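You operate a simulated robot arm through the tools that you are given. There is no shell and no other tool. Be economical: measure what you need, move in short steps, check, and stop when the job is done.

The job below is to be done with a simulated robot arm. You get a single attempt, and the scene is never put back.

## Task
Square and clamp the white curtain, then lace in a slat of the job sheet's colour.
Fine: open the clamp again.

It is judged by the outcome, as a careful person would: the job done as asked, and still so three seconds after it is handed in. It fails if anything else is knocked over, pushed out of place, dropped, spilled or broken. Flat cloth is picked up by pressing the open fingertips on it (5 to 10 N) and closing them slowly along it; thin cloth reads only 2 to 8 mm in the jaws.

## Robot
A 6-joint arm with a two-finger parallel gripper on a trunk, on a base that drives. Base frame: it is fixed to the floor where the robot stands at the start and does not move with it; the origin is under the middle of the robot, x ahead of it, y to its left, z up; the surface under the hand at the start is at about z = 870. Readings come in mm, degrees, newtons and seconds.
With the tool pointing down near the work surface it reaches from about 160 to 740 mm from the robot's upright axis, wherever it stands. Its first joint turns from -166.0 to 166.0 degrees. Places, roughly: bed clamp [400, 300, 1100]; lane between the white guides [600, -100, 900]; slat [1000, -750, 1000]; white curtain (46x12x1 cm) [300, 300, 900]. Payload 3.91 kg.
The tool frame sits at the grasp point between the pads (the TCP): z along the fingers, y along the line on which they close. The tips reach 30 mm beyond it. The gripper opens to 110 mm. The fingers are 20 mm wide and 10 mm thick; the gripper's body (48 by 112 mm) begins 55 mm behind the TCP.
Orientation is that of the tool frame in the base frame, as [roll, pitch, yaw] about the fixed x, y, z axes, in that order (R = Rz(yaw) Ry(pitch) Rx(roll)). With the fingers straight down and closing along the base's y, the tool's x points along the base's -x, its y along +y and its z along -z.

## Interface
- The arm moves only by the tool play_rows. Its arguments are lists of equal length, an entry for each row: "travel": the shift along the base's x, y, z in mm, a list of three; "angular": the turn, a rotation vector about the base's x, y, z in degrees, a list of three; "claw": the opening, from 0 (shut) to 1 (fully open). In form: {"travel": [[tx, ty, tz], ...], "angular": [[wx, wy, wz], ...], "claw": [claw, ...]}. A call has 1 to 20 rows; each row shifts and turns the commanded pose from where the row before left it. A row lasts 0.2 s, in which the tool goes at most 50 mm and 8.6 degrees; a call with a longer step from one row to the next is refused whole, and so is a gripper value outside its range. Where a pose cannot be reached the arm comes as near as it can. A force on the tool above 80 N (or 10 N above the force at the start of the call, whichever is more), or a blocked arm, ends the call early, and 0.2 s more pass. Each finger travels about 45 mm/s and halts on what it meets, pressing with about 37 N; the grip force reading is that of the motor and also rises with nothing between the fingers. The clock runs only during rows and for 0.2 s after the last one: add rows that do not move to give the fingers time. The reply holds the time, the measured pose of the TCP, the force on the tool along the base axes, the opening and the grip force, in the units named above and with some noise, with the torque about the TCP (base axes, N m) and any sound that the robot's microphone picked up.
- Cameras (640 x 400 px; columns grow to the right, rows downward): "scene" is now at [13.6, 148.1, 1545.1]; the picture's right is [-0.08, -1.00, 0.00], its down [-0.80, 0.07, -0.59] and it looks along [0.59, -0.05, -0.81] (base axes); focal length 255 px, centre (320, 200). "wrist" rides on the gripper at [71, 22, -107] in the tool frame; the picture's right is [-0.29, 0.96, 0.00], its down [-0.76, -0.23, -0.61] and it looks along [-0.58, -0.18, 0.79] (tool axes); focal length 243 px, centre (320, 200).
- grab_frame(camera): a new picture of that camera. The clock stands still meanwhile.
- move_column(by): slides the trunk up (or, below 0, down) by that many mm; the arm and the scene camera ride with it, the base frame stays. It gives what a move gives, with no picture.
- steer(legs): drives the robot by 1 to 6 legs, each [ahead, left, turn to the left] in mm, mm and degrees, along the robot's own axes; the way and the turn of a leg run together, so that a leg with both is an arc; at most 1500 mm and 180 degrees a leg. The arm and the cameras ride along, it lands a little off, and it stops where it bumps. It gives what a move gives.
- pan_tilt(pan, tilt): turns the head with the scene camera to pan (to the left, within 86 degrees either way) and tilt (down, from -29 to 69), counted from straight ahead of the robot. It gives what a move gives.
- probe_pixels(camera, pixels): for up to 12 pixels [column, row] of the newest picture of that camera ("zoom" is the newest enlarged one), the place [x, y, z] in the base frame of the surface seen there, good to about 3 mm. The clock stands still meanwhile.
- zoom(camera, box): a new picture of the part [left, top, right, bottom] of that camera's present view, enlarged. The clock stands still meanwhile.
- sign_off(): hands the job in; it is judged then, once.

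Work in short steps. Measure before you move; look again where a grasp or a placing could have gone wrong, and mend it. You have 80 turns and 68 pictures in all, those below and enlarged ones among them. Open the gripper and draw the arm clear of the work before you hand the job in, unless the task says otherwise; then end with one line.

The tools are called after "Emit:" as name(argument=value, ...) on one line, values as JSON. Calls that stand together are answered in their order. play_rows: Moves the arm, as the interface text tells. Its arguments: {"type":"object","properties":{"travel":{"type":"array"},"angular":{"type":"array"},"claw":{"type":"array"}},"required":["travel","angular","claw"]} The other tools are called the same way: move_column (by) slides the trunk up or down; steer (legs) drives the base; pan_tilt (pan, tilt) turns the head that bears the scene camera; grab_frame (camera) takes a picture; probe_pixels (camera, pixels) gives the place of the surface under pixels of a picture; zoom (camera, box) takes an enlarged picture of a part of a camera's view; sign_off () hands the job in.

At the start:

```text
clock: 0.0
tcp_pos: [463.5, -78.4, 999.1]
orientation: [180.0, -0.1, -180.0]
force: [0.0, -0.2, -0.5]
moment: [0.01, -0.01, 0.05]
finger_gap: 109.8
grasp_force: 0.1
trunk travel left (down, up): [-525.0, 65.0]
robot x, y, heading: [-1.1, 2.5, -0.1]
head pan, tilt: [-4.8, 53.7]
```

scene: 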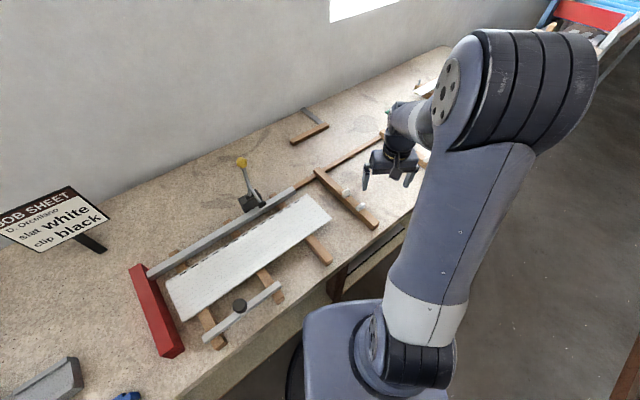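
wrist: 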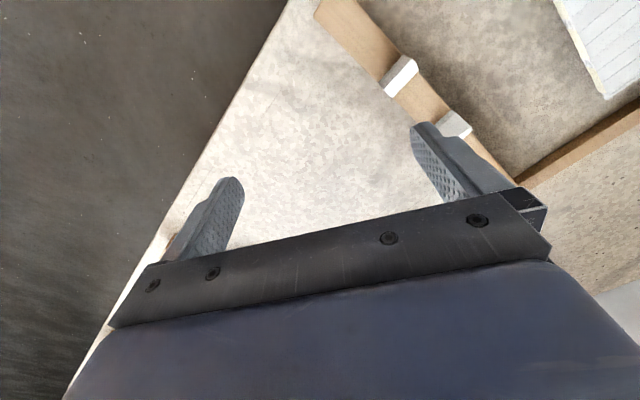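

The pictures show the curtain on battens with a toggle clamp (~245,190), a red stop (~155,310) and the job sheet (~60,220). I'll zoom in on the work area and the sheet.

Emit:
zoom(camera="scene", box=[110, 130, 350, 370])

Emit:
zoom(camera="scene", box=[0, 170, 130, 270])

Emit:
zoom(camera="scene", box=[270, 60, 450, 240])

```text
1.67 times, centred on (230, 250) of scene
```

zoom: 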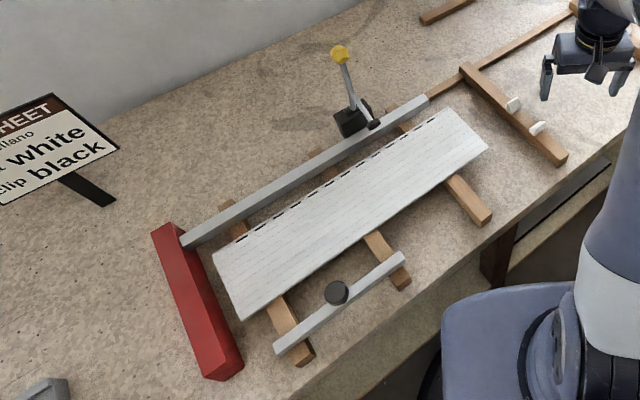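

```text
4.00 times, centred on (65, 220) of scene
```

zoom: 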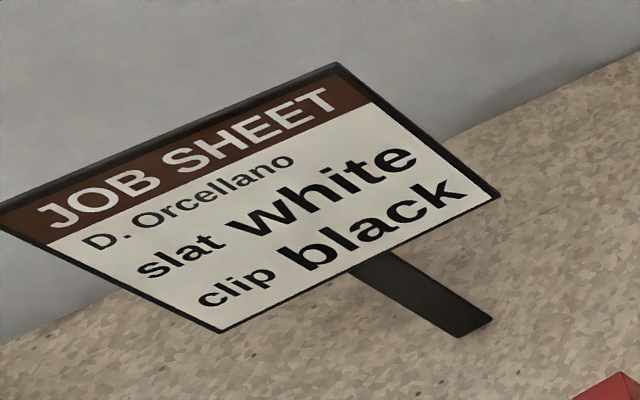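

```text
2.22 times, centred on (360, 150) of scene
```

zoom: 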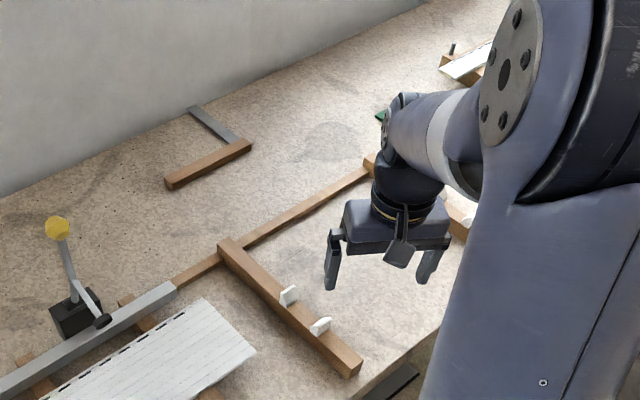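

The sheet asks for a white slat (the clip line isn't part of this task). I'll measure key points: curtain corners, rails, stop, clamp and guides.

Emit:
grab_frame(camera="scene")

Emit:
probe_pixels(camera="scene", pixels=[[166, 283], [183, 320], [309, 195], [331, 217], [149, 272], [293, 190], [138, 267], [172, 352], [241, 163], [240, 305], [206, 340], [280, 286]])

Emit:
probe_pixels(camera="scene", pixels=[[346, 193], [362, 206], [318, 171], [375, 225], [250, 203], [262, 203], [120, 395], [60, 375], [309, 135], [425, 90], [380, 140], [340, 215]])

```text
62 pictures are left
```

scene: 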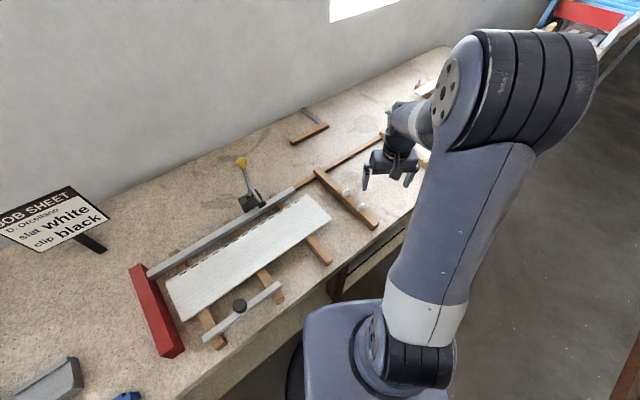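

```text
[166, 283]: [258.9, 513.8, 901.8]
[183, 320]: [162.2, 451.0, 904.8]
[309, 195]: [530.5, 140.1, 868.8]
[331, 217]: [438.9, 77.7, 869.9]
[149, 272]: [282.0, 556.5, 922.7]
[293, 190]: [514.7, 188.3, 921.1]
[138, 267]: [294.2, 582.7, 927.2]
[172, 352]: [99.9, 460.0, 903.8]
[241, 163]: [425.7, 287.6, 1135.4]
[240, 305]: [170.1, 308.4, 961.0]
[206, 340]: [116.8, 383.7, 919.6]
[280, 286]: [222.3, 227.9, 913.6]
```

```text
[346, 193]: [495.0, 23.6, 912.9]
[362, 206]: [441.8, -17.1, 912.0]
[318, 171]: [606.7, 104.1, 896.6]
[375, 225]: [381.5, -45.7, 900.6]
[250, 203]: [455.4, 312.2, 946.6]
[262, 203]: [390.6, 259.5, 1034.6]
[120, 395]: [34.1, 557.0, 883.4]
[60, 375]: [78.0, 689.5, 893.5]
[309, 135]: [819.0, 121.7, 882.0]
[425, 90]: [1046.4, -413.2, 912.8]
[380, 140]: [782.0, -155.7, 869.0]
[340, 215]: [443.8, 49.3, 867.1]
```

The bench runs along u≈(0.535,-0.845), with the rail at far side, guides' lane lining up with the curtain's near edge. I'll zoom on the curtain ends and pan right to see the slats.

Emit:
zoom(camera="scene", box=[250, 150, 390, 250])

Emit:
zoom(camera="scene", box=[120, 240, 300, 370])

Emit:
pan_tilt(pan=-35, tilt=35)

Emit:
grab_frame(camera="scene")

```text
4.00 times, centred on (320, 200) of scene
```

zoom: 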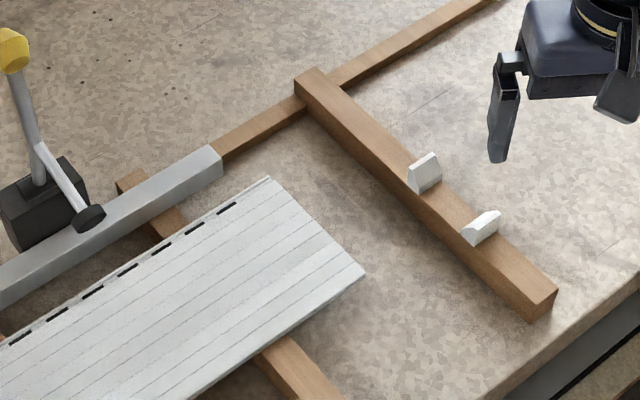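

```text
3.08 times, centred on (210, 305) of scene
```

zoom: 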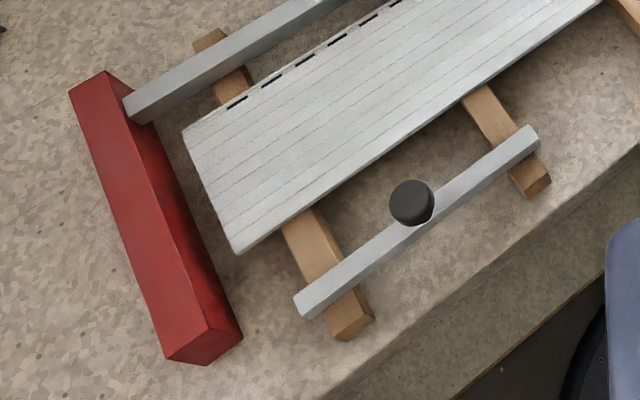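

```text
clock: 0.9
tcp_pos: [463.2, -77.8, 1000.6]
orientation: [180.0, 0.0, 179.9]
force: [-0.1, -0.4, -1.1]
moment: [0.0, 0.0, -0.02]
finger_gap: 109.9
grasp_force: 0.0
trunk travel left (down, up): [-525.0, 65.0]
robot x, y, heading: [-0.3, -3.1, -0.1]
head pan, tilt: [-35.0, 35.0]
```

```text
59 pictures are left
```

scene: 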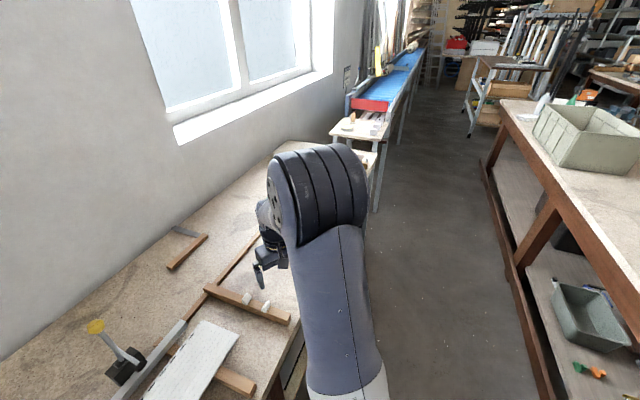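

Arm blocks the slat view; squaring comes first. I'll return the head over the fixture and measure the curtain corners, pusher bar and stop faces precisely.

Emit:
pan_tilt(pan=35, tilt=58)

Emit:
zoom(camera="scene", box=[140, 30, 640, 342])

```text
clock: 2.4
tcp_pos: [463.7, -78.8, 998.7]
orientation: [-180.0, 0.0, 179.9]
force: [0.2, 0.5, 0.4]
moment: [0.01, 0.0, -0.01]
finger_gap: 110.1
grasp_force: 0.1
trunk travel left (down, up): [-525.0, 65.0]
robot x, y, heading: [-2.5, -2.1, 0.2]
head pan, tilt: [35.0, 58.0]
```

```text
1.28 times, centred on (390, 186) of scene
```

zoom: 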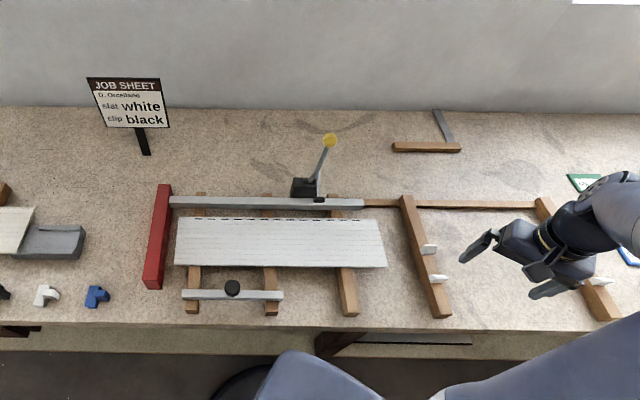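

Bench-aligned view now: curtain corners (176,220),(384,220),(387,266),(174,264), bar at y≈295, red stop right face at x≈165.

Emit:
probe_pixels(camera="zoom", pixels=[[179, 221], [378, 222], [383, 263], [178, 261], [280, 240], [186, 293], [280, 295], [232, 287], [168, 192], [161, 280], [190, 307], [348, 310]])

Emit:
probe_pixels(camera="zoom", pixels=[[175, 203], [360, 204], [305, 193], [319, 199], [330, 140], [430, 245], [438, 276], [600, 281], [428, 300], [408, 205], [300, 321], [480, 204]])

Emit:
zoom(camera="scene", box=[340, 120, 460, 210])

```text
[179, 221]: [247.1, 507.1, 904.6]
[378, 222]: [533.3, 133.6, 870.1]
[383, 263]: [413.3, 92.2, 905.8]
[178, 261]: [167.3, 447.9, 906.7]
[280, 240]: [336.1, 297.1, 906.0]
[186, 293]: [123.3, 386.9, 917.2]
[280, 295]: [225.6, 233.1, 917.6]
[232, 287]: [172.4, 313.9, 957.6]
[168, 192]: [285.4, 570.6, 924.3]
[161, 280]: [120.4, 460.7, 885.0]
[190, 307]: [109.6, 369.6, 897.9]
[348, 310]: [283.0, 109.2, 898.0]
```

```text
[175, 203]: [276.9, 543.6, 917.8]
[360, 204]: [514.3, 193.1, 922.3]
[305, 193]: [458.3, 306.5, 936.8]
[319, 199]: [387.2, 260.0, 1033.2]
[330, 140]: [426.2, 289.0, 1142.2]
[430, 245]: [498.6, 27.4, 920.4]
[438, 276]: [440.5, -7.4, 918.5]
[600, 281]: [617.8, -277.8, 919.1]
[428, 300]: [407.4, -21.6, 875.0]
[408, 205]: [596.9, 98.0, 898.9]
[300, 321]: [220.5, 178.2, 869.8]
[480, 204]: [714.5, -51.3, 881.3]
```

```text
4.44 times, centred on (400, 165) of scene
```

zoom: 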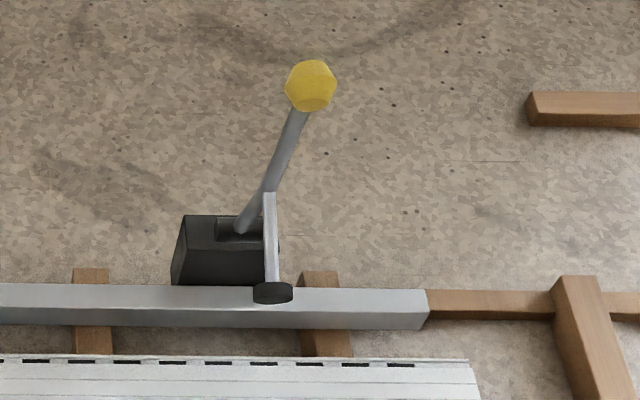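

Curtain near edge is ~1.7° askew with ~20 mm gap to the red stop; far edge ~20–30 mm short of the rail. I'll turn the tool -57° (aligned with bench), close fingers, and hover off the curtain's right end.

Emit:
play_rows(travel=[[3.1, 23.9, 0], [3.1, 23.9, 0], [3.1, 23.9, 0], [3.1, 23.9, 0], [3.1, 23.9, 0], [3.1, 23.9, 0], [3.0, 24, 0], [0, 0, 0]], angular=[[0, 0, -8.14], [0, 0, -8.14], [0, 0, -8.14], [0, 0, -8.14], [0, 0, -8.14], [0, 0, -8.14], [0, 0, -8.14], [0, 0, 0]], claw=[0.5, 0, 0, 0, 0, 0, 0, 0])

Emit:
zoom(camera="scene", box=[230, 130, 550, 330])

Emit:
grab_frame(camera="wrist")

```text
clock: 4.2
tcp_pos: [486.3, 89.2, 1000.1]
orientation: [180.0, 0.0, 122.9]
force: [-0.2, 0.6, -1.3]
moment: [0.0, 0.01, 0.02]
finger_gap: 0.0
grasp_force: 37.3
trunk travel left (down, up): [-525.0, 65.0]
robot x, y, heading: [-2.0, -0.7, -0.1]
head pan, tilt: [35.0, 58.0]
```

```text
2.00 times, centred on (390, 230) of scene
```

zoom: 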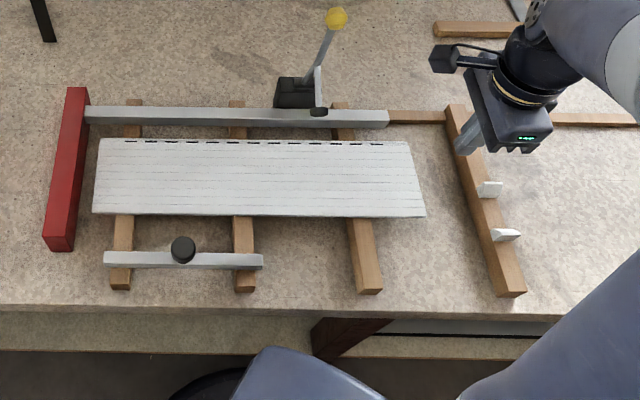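

```text
55 pictures are left
```

wrist: 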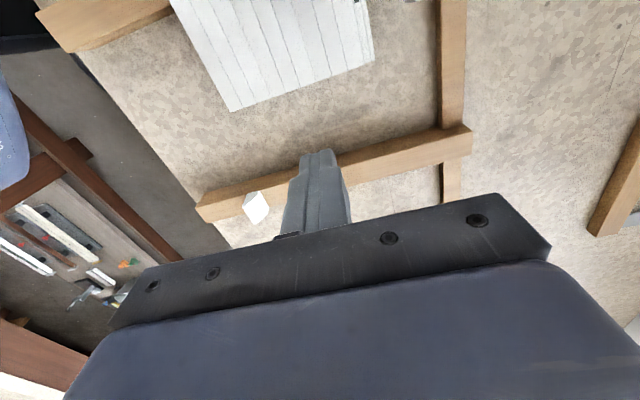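

Tool is beside the right end of the curtain. I'll probe curtain's right corners and edges and the items at the left of the wrist view.

Emit:
probe_pixels(camera="wrist", pixels=[[232, 108], [371, 58], [300, 84], [45, 230], [20, 255], [100, 285], [256, 207], [330, 165], [460, 130], [215, 205]])

Emit:
probe_pixels(camera="zoom", pixels=[[101, 140], [96, 211], [424, 214], [408, 143], [88, 110], [87, 121], [386, 122], [386, 110], [72, 240], [85, 95], [185, 245], [465, 110]])

```text
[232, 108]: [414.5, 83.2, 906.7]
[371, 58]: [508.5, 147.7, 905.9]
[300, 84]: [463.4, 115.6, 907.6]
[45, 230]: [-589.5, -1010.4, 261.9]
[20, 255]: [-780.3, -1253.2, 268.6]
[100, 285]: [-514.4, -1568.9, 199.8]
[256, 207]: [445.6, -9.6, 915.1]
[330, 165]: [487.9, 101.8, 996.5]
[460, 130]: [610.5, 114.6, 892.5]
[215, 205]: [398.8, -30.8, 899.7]
```

```text
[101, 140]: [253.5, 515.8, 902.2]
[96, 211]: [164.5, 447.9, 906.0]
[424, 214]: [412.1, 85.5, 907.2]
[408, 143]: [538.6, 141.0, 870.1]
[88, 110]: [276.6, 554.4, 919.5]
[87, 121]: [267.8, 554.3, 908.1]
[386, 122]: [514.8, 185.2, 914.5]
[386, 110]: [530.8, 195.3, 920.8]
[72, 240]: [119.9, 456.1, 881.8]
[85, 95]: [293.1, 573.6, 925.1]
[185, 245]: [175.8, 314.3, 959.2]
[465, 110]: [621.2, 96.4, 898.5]
```

Curtain needs ~15–25 mm toward the red stop and 25–34 mm toward the rail. Lower fingertips beside the end (tips z≈890), approach and push along -u gently.

Emit:
play_rows(travel=[[0, 0, -27], [0, 0, -27], [0, 0, -26], [-5.5, 8.3, 0], [-5.5, 8.3, 0], [-2.2, 3.3, 0], [-2.2, 3.3, 0], [-2.2, 3.3, 0], [-2.2, 3.3, 0], [0, 0, 0]], angular=[[0, 0, 0], [0, 0, 0], [0, 0, 0], [0, 0, 0], [0, 0, 0], [0, 0, 0], [0, 0, 0], [0, 0, 0], [0, 0, 0], [0, 0, 0]], claw=[0, 0, 0, 0, 0, 0, 0, 0, 0, 0])

Emit:
zoom(camera="scene", box=[230, 130, 550, 330])

```text
clock: 6.4
tcp_pos: [464.2, 118.3, 917.6]
orientation: [179.9, 0.0, 123.0]
force: [-0.1, 0.5, -1.1]
moment: [-0.04, 0.0, 0.05]
finger_gap: 0.1
grasp_force: 36.7
trunk travel left (down, up): [-525.0, 65.0]
robot x, y, heading: [2.1, -0.7, 0.1]
head pan, tilt: [35.0, 58.0]
```

```text
2.00 times, centred on (390, 230) of scene
```

zoom: 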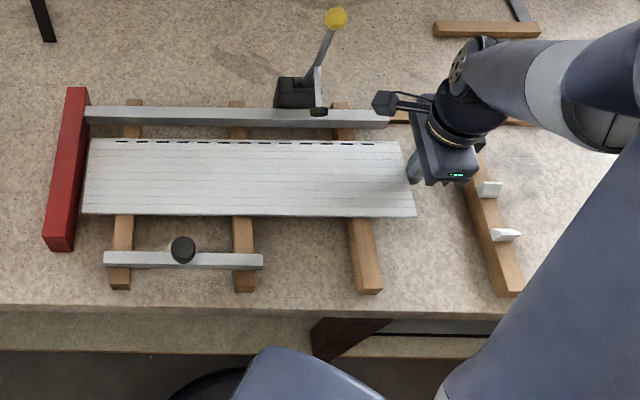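

It slid smoothly; gap to red still ~10 px. Continue in small steps.

Emit:
play_rows(travel=[[-1.7, 2.5, 0], [-1.7, 2.5, 0], [-1.1, 1.7, 0], [-1.1, 1.7, 0]], angular=[[0, 0, 0], [0, 0, 0], [0, 0, 0], [0, 0, 0]], claw=[0, 0, 0, 0])

Emit:
zoom(camera="scene", box=[240, 165, 360, 265])

```text
clock: 7.4
tcp_pos: [458.9, 126.9, 919.0]
orientation: [-180.0, 0.0, 123.0]
force: [0.4, -0.3, -0.7]
moment: [-0.03, -0.01, -0.01]
finger_gap: 0.1
grasp_force: 37.0
trunk travel left (down, up): [-525.0, 65.0]
robot x, y, heading: [-0.9, -1.8, 0.3]
head pan, tilt: [35.0, 58.0]
```

```text
4.00 times, centred on (300, 215) of scene
```

zoom: 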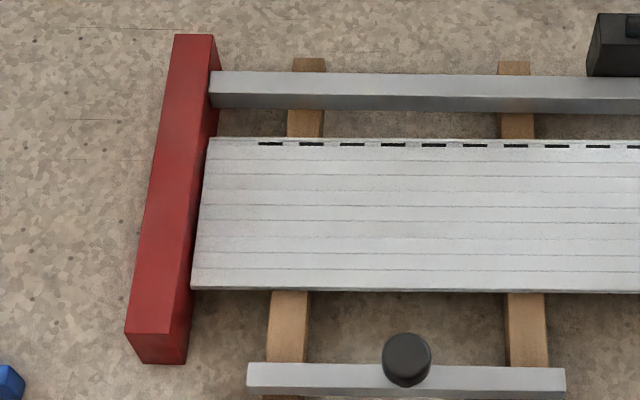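

Nearly touching the red stop. A few more ~1.5 mm steps, watching the force.

Emit:
play_rows(travel=[[-0.8, 1.25, 0], [-0.8, 1.25, 0], [-0.8, 1.25, 0]], angular=[[0, 0, 0], [0, 0, 0], [0, 0, 0]], claw=[0, 0, 0])

Emit:
zoom(camera="scene", box=[240, 165, 360, 265])

```text
clock: 8.2
tcp_pos: [457.9, 129.0, 919.7]
orientation: [179.9, 0.1, 123.0]
force: [5.5, -10.1, -0.3]
moment: [-0.17, -0.05, 0.05]
finger_gap: 0.0
grasp_force: 37.5
trunk travel left (down, up): [-525.0, 65.0]
robot x, y, heading: [0.4, -2.8, 0.0]
head pan, tilt: [35.0, 58.0]
```

```text
4.00 times, centred on (300, 215) of scene
```

zoom: 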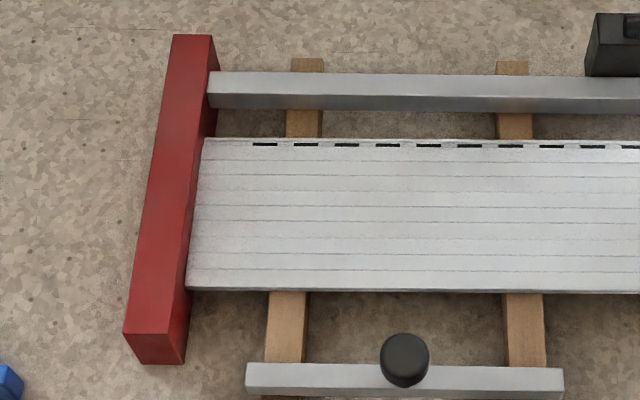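

Contact at ~11 N with the red stop. Back off, lift, swing around on the near side and hover over the knob at (173,313) with open fingers.

Emit:
play_rows(travel=[[8.3, -12.5, 0], [0, 0, 40], [0, 0, 45], [-36, -24, 0], [-36, -24, 0], [-36, -24, 0], [-22.6, 33.9, 0], [-22.6, 33.9, 0], [-22.6, 33.9, 0], [-22.6, 33.9, 0], [-22.6, 33.9, 0], [-22.6, 33.9, 0], [-22.6, 33.9, 0], [-22.6, 33.9, 0], [0, 0, 0]], angular=[[0, 0, 0], [0, 0, 0], [0, 0, 0], [0, 0, 0], [0, 0, 0], [0, 0, 0], [0, 0, 0], [0, 0, 0], [0, 0, 0], [0, 0, 0], [0, 0, 0], [0, 0, 0], [0, 0, 0], [0, 0, 0], [0, 0, 0]], claw=[0, 0, 0, 0.2, 0.4, 0.6, 0.7, 0.7, 0.7, 0.7, 0.7, 0.7, 0.7, 0.7, 0.7])

Emit:
grab_frame(camera="wrist")

Emit:
grab_frame(camera="scene")

```text
clock: 11.4
tcp_pos: [176.3, 317.7, 1005.0]
orientation: [179.9, 0.0, 123.0]
force: [-0.3, 0.2, -0.2]
moment: [-0.03, -0.01, 0.01]
finger_gap: 77.0
grasp_force: 0.2
trunk travel left (down, up): [-525.0, 65.0]
robot x, y, heading: [-1.9, 1.6, 0.1]
head pan, tilt: [35.0, 58.0]
```

```text
51 pictures are left
```

wrist: 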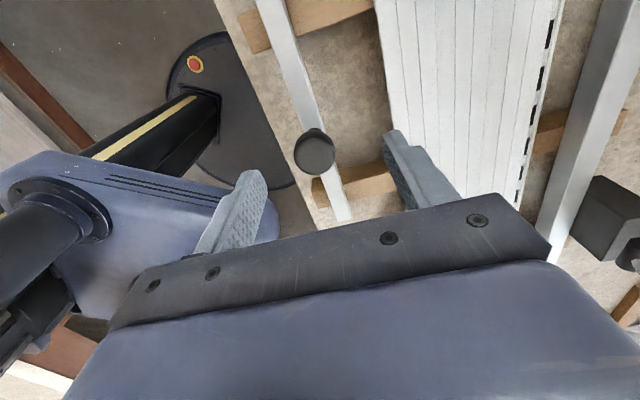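

```text
50 pictures are left
```

scene: 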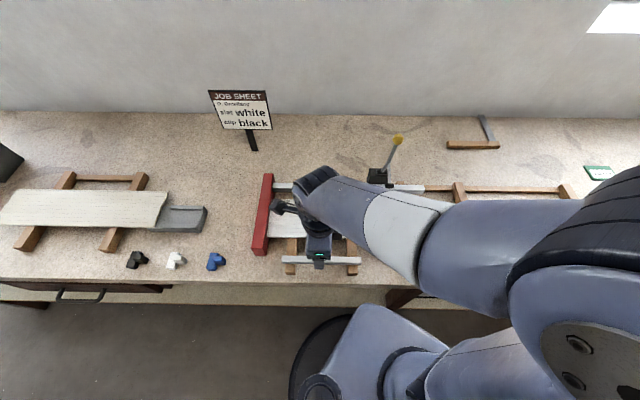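

Knob seen at wrist (314,155). Probing its edges to centre the grip.

Emit:
probe_pixels(camera="wrist", pixels=[[314, 152], [297, 152], [332, 152], [314, 134], [268, 5], [345, 215], [378, 12], [430, 170], [318, 200]])

```text
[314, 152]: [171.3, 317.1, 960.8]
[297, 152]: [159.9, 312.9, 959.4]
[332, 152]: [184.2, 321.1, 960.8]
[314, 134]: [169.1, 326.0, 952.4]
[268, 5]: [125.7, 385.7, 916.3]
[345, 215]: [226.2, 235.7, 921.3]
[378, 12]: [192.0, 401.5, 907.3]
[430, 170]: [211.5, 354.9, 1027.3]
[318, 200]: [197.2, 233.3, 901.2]
```

Lower onto the knob (172,316) and close along v.

Emit:
play_rows(travel=[[-4.3, -1.7, -20], [0, 0, -20], [0, 0, -12], [0, 0, 0], [0, 0, 0], [0, 0, 0], [0, 0, 0]], angular=[[0, 0, 0], [0, 0, 0], [0, 0, 0], [0, 0, 0], [0, 0, 0], [0, 0, 0], [0, 0, 0]], claw=[0.7, 0.7, 0.7, 0.4, 0.2, 0.1, 0.1])

```text
clock: 13.0
tcp_pos: [171.5, 315.0, 951.4]
orientation: [180.0, 0.0, 123.0]
force: [-1.2, -0.8, -2.6]
moment: [-0.01, 0.04, -0.02]
finger_gap: 29.5
grasp_force: 40.3
trunk travel left (down, up): [-525.0, 65.0]
robot x, y, heading: [-1.8, -2.0, 0.1]
head pan, tilt: [35.0, 58.0]
```

Knob gripped (29.5 mm). Slide the bar 50 mm toward the curtain.

Emit:
play_rows(travel=[[8.34, 5.52, 0], [8.34, 5.52, 0], [8.34, 5.52, 0], [8.34, 5.52, 0], [8.34, 5.52, 0], [0, 0, 0]], angular=[[0, 0, 0], [0, 0, 0], [0, 0, 0], [0, 0, 0], [0, 0, 0], [0, 0, 0]], claw=[0.1, 0.1, 0.1, 0.1, 0.1, 0.1])

Emit:
grab_frame(camera="wrist")

```text
clock: 14.4
tcp_pos: [213.0, 343.2, 951.8]
orientation: [-179.9, 0.1, 123.0]
force: [-1.8, 2.1, -26.9]
moment: [0.16, 0.09, -0.02]
finger_gap: 29.4
grasp_force: 44.7
trunk travel left (down, up): [-525.0, 65.0]
robot x, y, heading: [1.8, -2.7, 0.1]
head pan, tilt: [35.0, 58.0]
```

```text
49 pictures are left
```

wrist: 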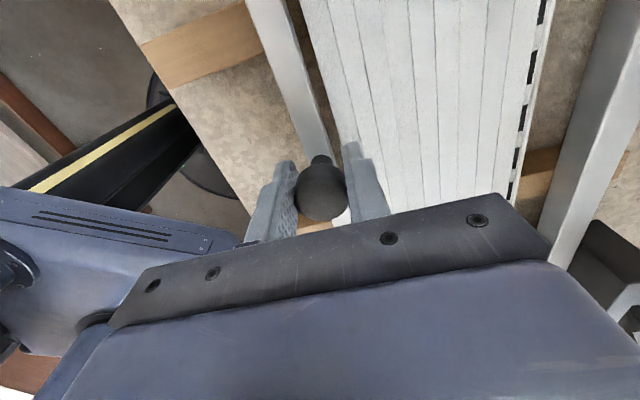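

Bar is near the curtain; the -27 N suggests the arm is carrying some of its weight, so I'll drop 1 mm and go on pushing in small steps.

Emit:
play_rows(travel=[[0, 0, -1.2], [5, 3.3, 0], [3.34, 2.2, 0], [3.34, 2.2, 0], [3.34, 2.2, 0], [3.34, 2.2, 0], [0, 0, 0]], angular=[[0, 0, 0], [0, 0, 0], [0, 0, 0], [0, 0, 0], [0, 0, 0], [0, 0, 0], [0, 0, 0]], claw=[0.1, 0.1, 0.1, 0.1, 0.1, 0.1, 0.1])

Emit:
grab_frame(camera="wrist")

```text
clock: 16.0
tcp_pos: [230.9, 355.4, 951.2]
orientation: [179.8, -0.1, 123.1]
force: [-2.6, 2.0, 16.2]
moment: [-0.94, -0.48, -0.01]
finger_gap: 29.6
grasp_force: 45.2
trunk travel left (down, up): [-525.0, 65.0]
robot x, y, heading: [1.2, 4.6, -0.3]
head pan, tilt: [35.0, 58.0]
```

```text
48 pictures are left
```

wrist: 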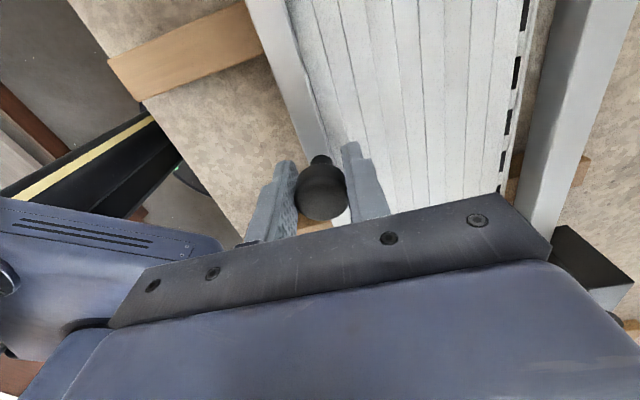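

Bar is on the curtain edge and the gap to the rail is closing. Continue 2 mm steps with a slight lift to balance the vertical force.

Emit:
play_rows(travel=[[0, 0, 0.5], [2.5, 1.66, 0], [2.5, 1.66, 0], [1.67, 1.1, 0], [1.67, 1.1, 0], [0, 0, 0]], angular=[[0, 0, 0], [0, 0, 0], [0, 0, 0], [0, 0, 0], [0, 0, 0], [0, 0, 0]], claw=[0.1, 0.1, 0.1, 0.1, 0.1, 0.1])

Emit:
zoom(camera="wrist", box=[240, 0, 640, 250])

```text
clock: 17.4
tcp_pos: [240.5, 361.7, 952.8]
orientation: [179.9, 0.0, 123.0]
force: [-5.8, 6.2, 12.8]
moment: [0.68, 0.48, -0.05]
finger_gap: 29.6
grasp_force: 45.0
trunk travel left (down, up): [-525.0, 65.0]
robot x, y, heading: [1.5, 2.8, 0.1]
head pan, tilt: [35.0, 58.0]
```

```text
1.60 times, centred on (440, 125) of wrist
```

zoom: 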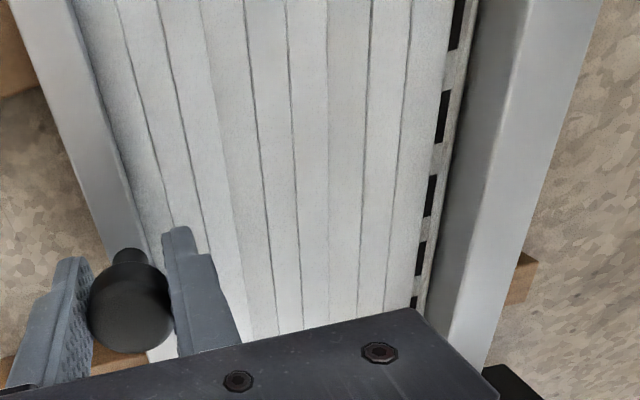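

Nearly flush (only a thin sliver at the rail). Push on with ~1 mm steps until force shows contact.

Emit:
play_rows(travel=[[1, 0.66, 0], [1, 0.66, 0], [1, 0.66, 0], [1, 0.66, 0]], angular=[[0, 0, 0], [0, 0, 0], [0, 0, 0], [0, 0, 0]], claw=[0.1, 0.1, 0.1, 0.1])

Emit:
zoom(camera="wrist", box=[240, 0, 640, 250])

```text
clock: 18.4
tcp_pos: [241.7, 362.4, 952.1]
orientation: [-179.9, 0.1, 122.9]
force: [-19.9, -1.6, 10.4]
moment: [0.77, 0.76, -0.1]
finger_gap: 29.6
grasp_force: 44.4
trunk travel left (down, up): [-525.0, 65.0]
robot x, y, heading: [0.9, -0.9, 0.2]
head pan, tilt: [35.0, 58.0]
```

```text
1.60 times, centred on (440, 125) of wrist
```

zoom: 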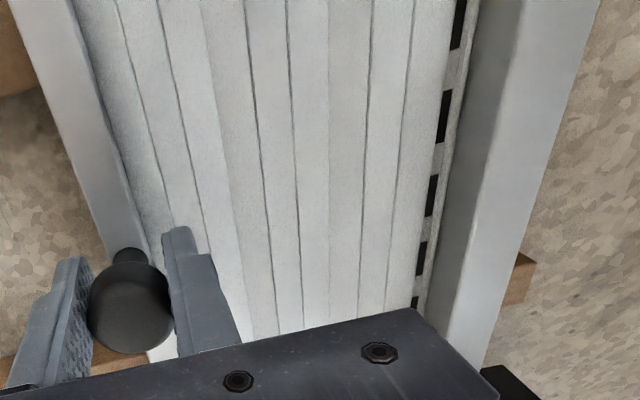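

Firm contact (~18 N). Check the right end and squareness in the scene camera.

Emit:
zoom(camera="scene", box=[240, 130, 560, 330])

```text
2.00 times, centred on (400, 230) of scene
```

zoom: 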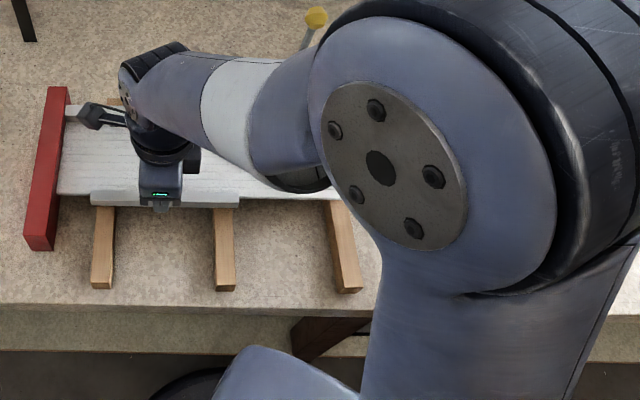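

Occluded by the arm. Withdraw the bar to where it was, release, and move the arm aside to check the curtain.

Emit:
play_rows(travel=[[-5.9, -3.9, 0], [-11.8, -7.8, 0], [-11.8, -7.8, 0], [-11.8, -7.8, 0], [-11.8, -7.8, 0], [-11.8, -7.8, 0], [-5.9, -3.9, 0], [0, 0, 0], [0, 0, 0], [0, 0, 0], [0, 0, 40], [0, 0, 40], [22.6, -33.9, 0], [22.6, -33.9, 0], [22.6, -33.9, 0], [22.6, -33.9, 0], [22.6, -33.9, 0], [22.6, -33.9, 0], [22.6, -33.9, 0], [22.6, -33.9, 0]], angular=[[0, 0, 0], [0, 0, 0], [0, 0, 0], [0, 0, 0], [0, 0, 0], [0, 0, 0], [0, 0, 0], [0, 0, 0], [0, 0, 0], [0, 0, 0], [0, 0, 0], [0, 0, 0], [0, 0, 0], [0, 0, 0], [0, 0, 0], [0, 0, 0], [0, 0, 0], [0, 0, 0], [0, 0, 0], [0, 0, 0]], claw=[0.1, 0.1, 0.1, 0.1, 0.1, 0.1, 0.1, 0.3, 0.5, 0.6, 0.6, 0.6, 0.6, 0.6, 0.6, 0.6, 0.6, 0.6, 0.6, 0.6])

Emit:
zoom(camera="scene", box=[240, 130, 560, 330])

```text
clock: 22.6
tcp_pos: [352.7, 46.2, 1032.9]
orientation: [180.0, 0.0, 123.0]
force: [-0.2, -0.7, -0.6]
moment: [-0.02, 0.0, 0.0]
finger_gap: 65.9
grasp_force: 0.1
trunk travel left (down, up): [-525.0, 65.0]
robot x, y, heading: [-0.4, 2.3, -0.1]
head pan, tilt: [35.0, 58.0]
```

```text
2.00 times, centred on (400, 230) of scene
```

zoom: 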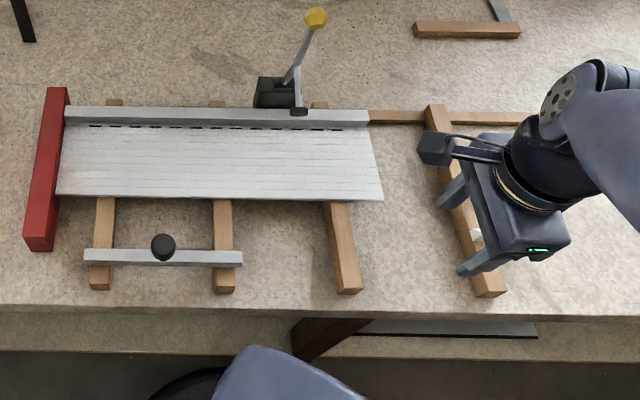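

Looks flush. Zoom in on both rail ends to confirm squareness.

Emit:
zoom(camera="scene", box=[250, 170, 350, 240])

Emit:
zoom(camera="scene", box=[345, 130, 445, 240])

```text
5.71 times, centred on (300, 205) of scene
```

zoom: 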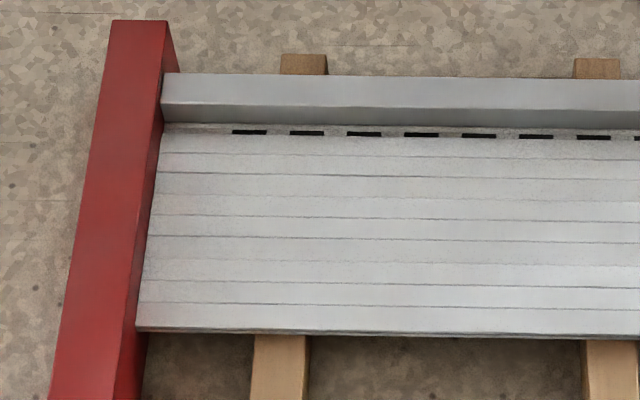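

```text
3.64 times, centred on (395, 185) of scene
```

zoom: 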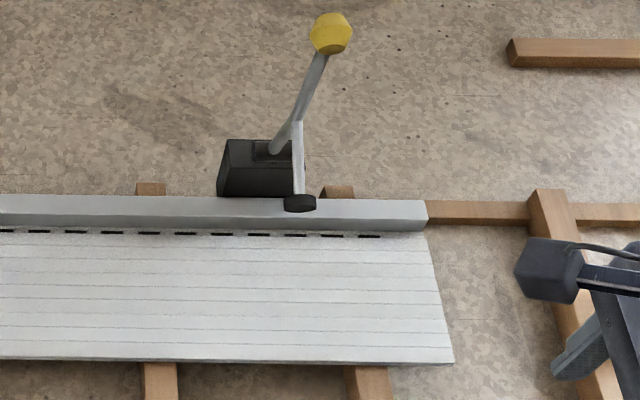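

Flush to rail and stop. Now probe the clamp: handle, arm, pad.

Emit:
probe_pixels(camera="zoom", pixels=[[330, 33], [343, 40], [320, 38], [315, 80], [295, 120], [277, 148], [297, 130], [299, 165], [300, 204], [245, 170], [235, 145], [275, 178]])

Emit:
zoom(camera="scene", box=[385, 130, 445, 195])

```text
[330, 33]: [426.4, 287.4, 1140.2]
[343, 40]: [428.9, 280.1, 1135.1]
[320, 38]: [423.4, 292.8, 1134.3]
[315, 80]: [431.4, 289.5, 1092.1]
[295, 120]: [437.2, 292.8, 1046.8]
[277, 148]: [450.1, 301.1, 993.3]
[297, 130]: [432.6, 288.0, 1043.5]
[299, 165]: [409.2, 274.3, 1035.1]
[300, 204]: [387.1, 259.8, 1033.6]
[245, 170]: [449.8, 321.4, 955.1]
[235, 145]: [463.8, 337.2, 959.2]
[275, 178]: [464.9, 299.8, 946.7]
```

```text
6.15 times, centred on (415, 162) of scene
```

zoom: 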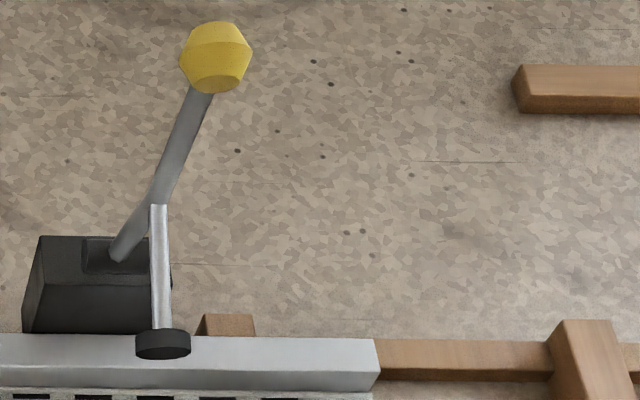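

The clamp is an L-lever: hinge near (457,306,960), ball at ~(427,287,1128), arm to a pad at (387,260,1033). I'll grip the ball with fingers closing along u so it can be swung toward the robot side; first rise and turn +90°.

Emit:
play_rows(travel=[[0, 0, 45], [0, 0, 45], [0, 0, 45], [0, 0, 32], [9.3, 30.1, 0], [9.3, 30.1, 0], [9.3, 30.1, 0], [9.3, 30.1, 0], [9.3, 30.1, 0], [9.3, 30.1, 0], [9.3, 30.1, 0], [9.3, 30.1, 0], [0, 0, 0]], angular=[[0, 0, 8.2], [0, 0, 8.2], [0, 0, 8.2], [0, 0, 8.2], [0, 0, 8.2], [0, 0, 8.2], [0, 0, 8.2], [0, 0, 8.2], [0, 0, 8.2], [0, 0, 8.2], [0, 0, 8.2], [0, 0, 0], [0, 0, 0]], claw=[0.6, 0.6, 0.6, 0.6, 0.6, 0.6, 0.6, 0.6, 0.6, 0.6, 0.6, 0.6, 0.6])

Emit:
grab_frame(camera="wrist")

```text
clock: 25.4
tcp_pos: [430.2, 286.4, 1199.8]
orientation: [180.0, 0.0, -146.8]
force: [0.0, 0.4, 0.1]
moment: [0.0, 0.0, 0.03]
finger_gap: 66.1
grasp_force: 0.1
trunk travel left (down, up): [-525.0, 65.0]
robot x, y, heading: [0.5, 2.1, 0.2]
head pan, tilt: [35.0, 58.0]
```

```text
40 pictures are left
```

wrist: 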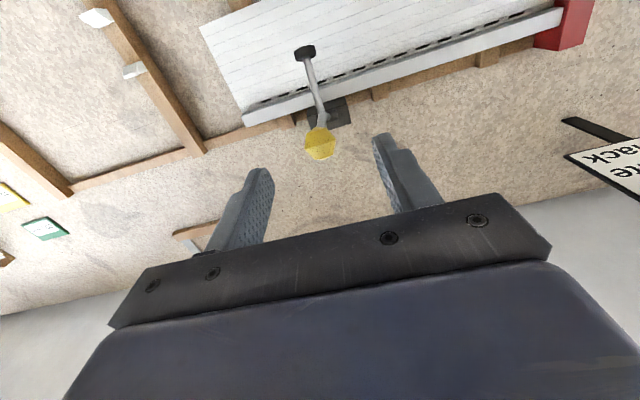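

Ball at wrist (320,143) between the fingers. Probe to center.

Emit:
probe_pixels(camera="wrist", pixels=[[320, 150], [306, 143], [335, 143], [320, 132], [312, 90], [304, 50]])

```text
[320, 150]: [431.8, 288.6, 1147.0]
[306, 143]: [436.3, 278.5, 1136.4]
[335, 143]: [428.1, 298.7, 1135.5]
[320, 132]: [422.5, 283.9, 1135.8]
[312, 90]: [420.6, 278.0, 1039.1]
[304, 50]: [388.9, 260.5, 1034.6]
```

Descend 66 mm onto the ball and close.

Emit:
play_rows(travel=[[0, 2, -35], [0, 0, -31], [0, 0, 0], [0, 0, 0], [0, 0, 0], [0, 0, 0]], angular=[[0, 0, 0], [0, 0, 0], [0, 0, 0], [0, 0, 0], [0, 0, 0], [0, 0, 0]], claw=[0.6, 0.6, 0.4, 0.25, 0.1, 0.1])

```text
clock: 26.8
tcp_pos: [431.6, 287.4, 1132.0]
orientation: [180.0, 0.0, -146.8]
force: [7.4, -10.0, -2.3]
moment: [0.03, -0.31, -0.12]
finger_gap: 25.5
grasp_force: 44.9
trunk travel left (down, up): [-525.0, 65.0]
robot x, y, heading: [2.7, 0.1, 0.0]
head pan, tilt: [35.0, 58.0]
```

Ball held (25.5 mm). Swing 10° toward the robot along the estimated arc and read the force; gripping slightly loosely by following.

Emit:
play_rows(travel=[[0.8, -1.2, 0], [-6.4, -4.2, -1.6], [-6.4, -4.2, -1.8], [-6.4, -4.2, -2.1], [-6.3, -4.2, -2.3], [0, 0, 0]], angular=[[0, 0, 0], [0, 0, 0], [0, 0, 0], [0, 0, 0], [0, 0, 0], [0, 0, 0]], claw=[0.1, 0.1, 0.1, 0.1, 0.1, 0.1])

Emit:
grab_frame(camera="wrist")

```text
clock: 28.2
tcp_pos: [406.7, 269.6, 1124.5]
orientation: [-179.9, -0.1, -146.8]
force: [17.5, -8.6, -7.5]
moment: [0.55, -0.9, -0.08]
finger_gap: 25.4
grasp_force: 45.4
trunk travel left (down, up): [-525.0, 65.0]
robot x, y, heading: [3.1, -0.2, -0.0]
head pan, tilt: [35.0, 58.0]
```

```text
39 pictures are left
```

wrist: 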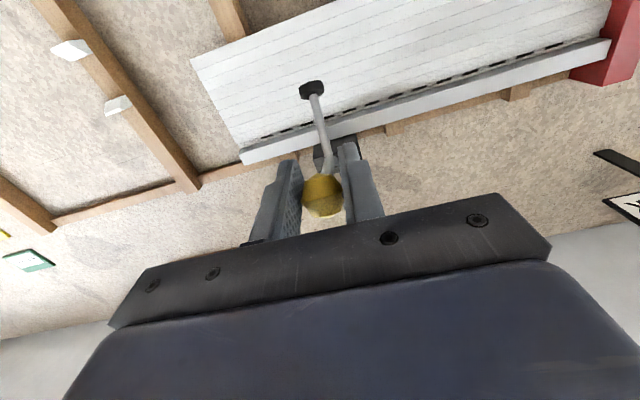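

Lever follows easily and the pad is descending. Continue the arc to about 50°, nudging +u to relieve the side load.

Emit:
play_rows(travel=[[0.8, -1.2, 0], [-13.9, -9.2, -6.8], [-11.7, -7.7, -7.3], [-11.1, -7.3, -8.5], [-10.4, -6.9, -9.6], [-9.7, -6.4, -10.7], [-8.9, -5.9, -11.6], [0, 0, 0]], angular=[[0, 0, 0], [0, 0, 0], [0, 0, 0], [0, 0, 0], [0, 0, 0], [0, 0, 0], [0, 0, 0], [0, 0, 0]], claw=[0.1, 0.1, 0.1, 0.1, 0.1, 0.1, 0.1, 0.1])

Emit:
grab_frame(camera="wrist")

```text
clock: 30.0
tcp_pos: [338.5, 227.0, 1071.3]
orientation: [-180.0, 0.1, -146.8]
force: [0.7, 0.3, 0.7]
moment: [0.04, -0.03, 0.0]
finger_gap: 11.1
grasp_force: 0.1
trunk travel left (down, up): [-525.0, 65.0]
robot x, y, heading: [-1.9, 3.4, -0.2]
head pan, tilt: [35.0, 58.0]
```

```text
38 pictures are left
```

wrist: 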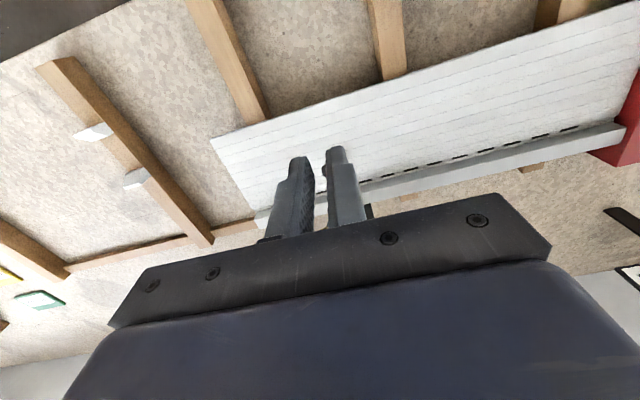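

The ball slipped out of the grip; look with the scene camera to see the lever's state.

Emit:
grab_frame(camera="scene")

```text
37 pictures are left
```

scene: 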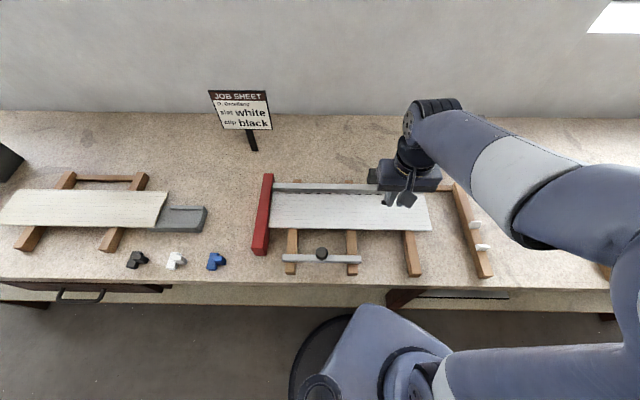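

Lever hidden; raise the arm 120 mm and shift right to see.

Emit:
play_rows(travel=[[0, 0, 15], [0, 0, 35], [0, 0, 35], [0, 0, 35], [22, -33, 0], [22, -33, 0], [22, -33, 0], [22, -33, 0]], angular=[[0, 0, 0], [0, 0, 0], [0, 0, 0], [0, 0, 0], [0, 0, 0], [0, 0, 0], [0, 0, 0], [0, 0, 0]], claw=[0.1, 0.1, 0.1, 0.1, 0.1, 0.1, 0.1, 0.1])

Emit:
zoom(camera="scene", box=[250, 100, 510, 290])

```text
clock: 31.8
tcp_pos: [429.0, 92.8, 1191.7]
orientation: [180.0, 0.1, -146.8]
force: [0.3, -0.1, -0.2]
moment: [0.01, 0.03, 0.01]
finger_gap: 11.2
grasp_force: 0.0
trunk travel left (down, up): [-525.0, 65.0]
robot x, y, heading: [1.3, -0.8, 0.1]
head pan, tilt: [35.0, 58.0]
```

```text
2.11 times, centred on (380, 195) of scene
```

zoom: 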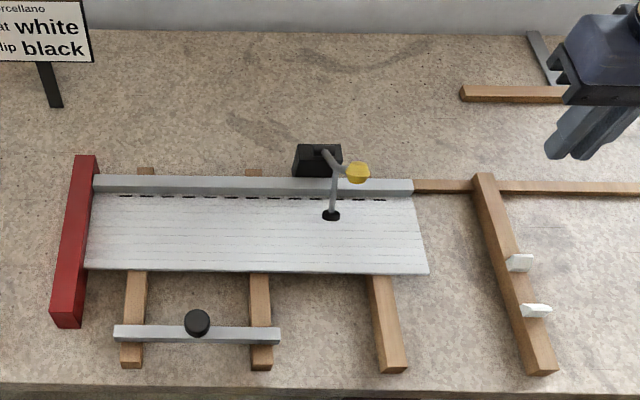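

Lever partially over. Probe ball, pad, arm.

Emit:
probe_pixels(camera="zoom", pixels=[[358, 170], [350, 175], [366, 176], [335, 165], [334, 190], [331, 215], [324, 152], [310, 160]])

Emit:
zoom(camera="scene", box=[350, 150, 430, 200])

```text
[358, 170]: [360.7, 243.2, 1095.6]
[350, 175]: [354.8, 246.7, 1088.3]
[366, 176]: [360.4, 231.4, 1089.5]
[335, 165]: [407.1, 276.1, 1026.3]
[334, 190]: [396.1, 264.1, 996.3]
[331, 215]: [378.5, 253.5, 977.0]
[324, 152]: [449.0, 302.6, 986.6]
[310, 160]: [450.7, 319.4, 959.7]
```

```text
8.00 times, centred on (390, 175) of scene
```

zoom: 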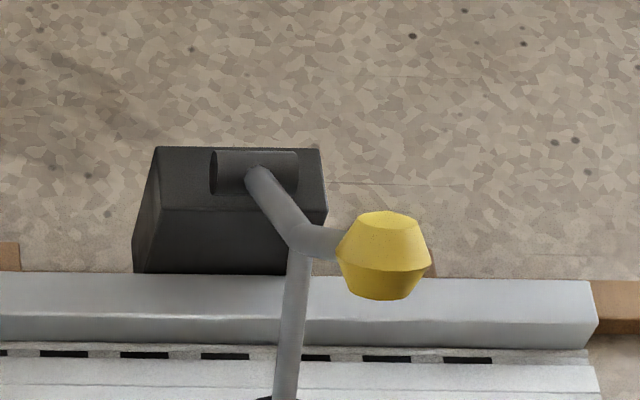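

Two ball positions give hinge ≈ (v 549, z 985), radius ≈150; lever is at ~49°, ~41° more to seat the pad. Regrasp the ball at (361,243,1083).

Emit:
play_rows(travel=[[-13.6, 30, 0], [-13.6, 30, 0], [-13.6, 30, 0], [-13.6, 30, 0], [-13.6, 30.2, 0], [0, 0, -40], [0, 0, -36], [0, 0, -33], [0, 0, 0], [0, 0, 0], [0, 0, 0], [0, 0, 0]], angular=[[0, 0, 0], [0, 0, 0], [0, 0, 0], [0, 0, 0], [0, 0, 0], [0, 0, 0], [0, 0, 0], [0, 0, 0], [0, 0, 0], [0, 0, 0], [0, 0, 0], [0, 0, 0]], claw=[0.6, 0.6, 0.6, 0.6, 0.6, 0.6, 0.6, 0.6, 0.4, 0.25, 0.1, 0.1])

```text
clock: 34.4
tcp_pos: [362.5, 239.4, 1080.7]
orientation: [179.9, 0.0, -146.9]
force: [19.1, -27.4, -0.7]
moment: [0.09, 0.13, -0.32]
finger_gap: 25.7
grasp_force: 40.4
trunk travel left (down, up): [-525.0, 65.0]
robot x, y, heading: [3.4, -0.3, 0.1]
head pan, tilt: [35.0, 58.0]
```

Ball gripped, but 33 N side load: shift +u 4 mm, then follow the corrected arc to ~69°.

Emit:
play_rows(travel=[[2.2, -3.3, 0], [-3.4, -2.2, -5.1], [-3.4, -2.3, -5.1], [-3, -2, -5.4], [-3, -2, -5.5], [-2.6, -1.7, -5.7], [-2.6, -1.7, -5.8], [-2.2, -1.5, -6], [-2.1, -1.4, -6], [0, 0, 0]], angular=[[0, 0, 0], [0, 0, 0], [0, 0, 0], [0, 0, 0], [0, 0, 0], [0, 0, 0], [0, 0, 0], [0, 0, 0], [0, 0, 0], [0, 0, 0]], claw=[0.1, 0.1, 0.1, 0.1, 0.1, 0.1, 0.1, 0.1, 0.1, 0.1])

```text
clock: 36.6
tcp_pos: [338.1, 223.9, 1038.0]
orientation: [179.9, 0.1, -146.7]
force: [4.6, -10.0, 10.7]
moment: [0.85, -1.05, -0.03]
finger_gap: 25.5
grasp_force: 44.6
trunk travel left (down, up): [-525.0, 65.0]
robot x, y, heading: [-1.9, -0.5, 0.0]
head pan, tilt: [35.0, 58.0]
```

Tracking well with low force. Continue toward ~84°.

Emit:
play_rows(travel=[[-1.7, -1.1, -6.2], [-1.7, -1.1, -6.2], [-1.3, -0.9, -6.3], [-1.2, -0.8, -6.4], [-0.8, -0.5, -6.4], [-0.8, -0.5, -6.5], [0, 0, 0]], angular=[[0, 0, 0], [0, 0, 0], [0, 0, 0], [0, 0, 0], [0, 0, 0], [0, 0, 0], [0, 0, 0]], claw=[0.1, 0.1, 0.1, 0.1, 0.1, 0.1, 0.1])

Emit:
zoom(camera="scene", box=[300, 130, 460, 250])

```text
clock: 38.2
tcp_pos: [330.3, 218.7, 999.7]
orientation: [179.8, 0.0, -146.7]
force: [-3.5, -14.5, 8.5]
moment: [0.78, -0.94, -0.04]
finger_gap: 25.4
grasp_force: 44.5
trunk travel left (down, up): [-525.0, 65.0]
robot x, y, heading: [-2.3, -1.1, 0.1]
head pan, tilt: [35.0, 58.0]
```

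```text
3.33 times, centred on (380, 190) of scene
```

zoom: 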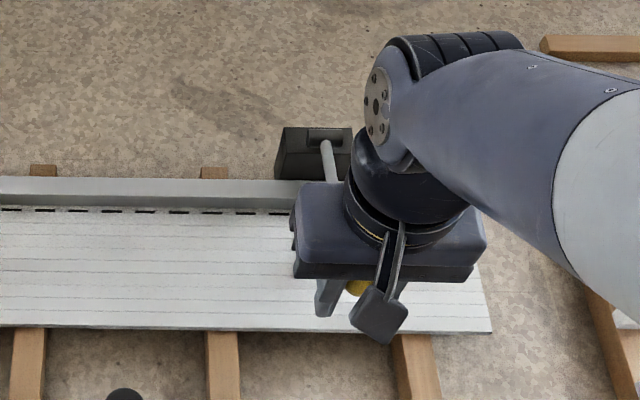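

Keep going down in ~4 mm steps until the pad stops it.

Emit:
play_rows(travel=[[-0.4, -0.2, -5], [-0.2, -0.1, -5], [0, 0, -5], [0.2, 0.1, -4], [0, 0, 0]], angular=[[0, 0, 0], [0, 0, 0], [0, 0, 0], [0, 0, 0], [0, 0, 0]], claw=[0.1, 0.1, 0.1, 0.1, 0.1])

```text
clock: 39.4
tcp_pos: [329.6, 218.1, 982.0]
orientation: [179.8, 0.2, -146.8]
force: [-6.0, -20.2, 25.5]
moment: [0.07, 0.22, -0.01]
finger_gap: 25.2
grasp_force: 44.8
trunk travel left (down, up): [-525.0, 65.0]
robot x, y, heading: [-4.2, -0.6, 0.1]
head pan, tilt: [35.0, 58.0]
```

Vertical force rising to 25 N: pad contacting. Push a bit more to see whether it snaps.

Emit:
play_rows(travel=[[0.2, 0.1, -2], [0.2, 0.1, -2], [0.2, 0.1, -2], [0, 0, 0]], angular=[[0, 0, 0], [0, 0, 0], [0, 0, 0], [0, 0, 0]], claw=[0.1, 0.1, 0.1, 0.1])

```text
clock: 40.4
tcp_pos: [333.1, 220.2, 973.6]
orientation: [179.9, 0.3, -146.8]
force: [5.1, -17.5, 26.4]
moment: [0.42, -0.08, 0.05]
finger_gap: 25.6
grasp_force: 45.1
trunk travel left (down, up): [-525.0, 65.0]
robot x, y, heading: [0.9, -2.6, 0.0]
head pan, tilt: [35.0, 58.0]
```

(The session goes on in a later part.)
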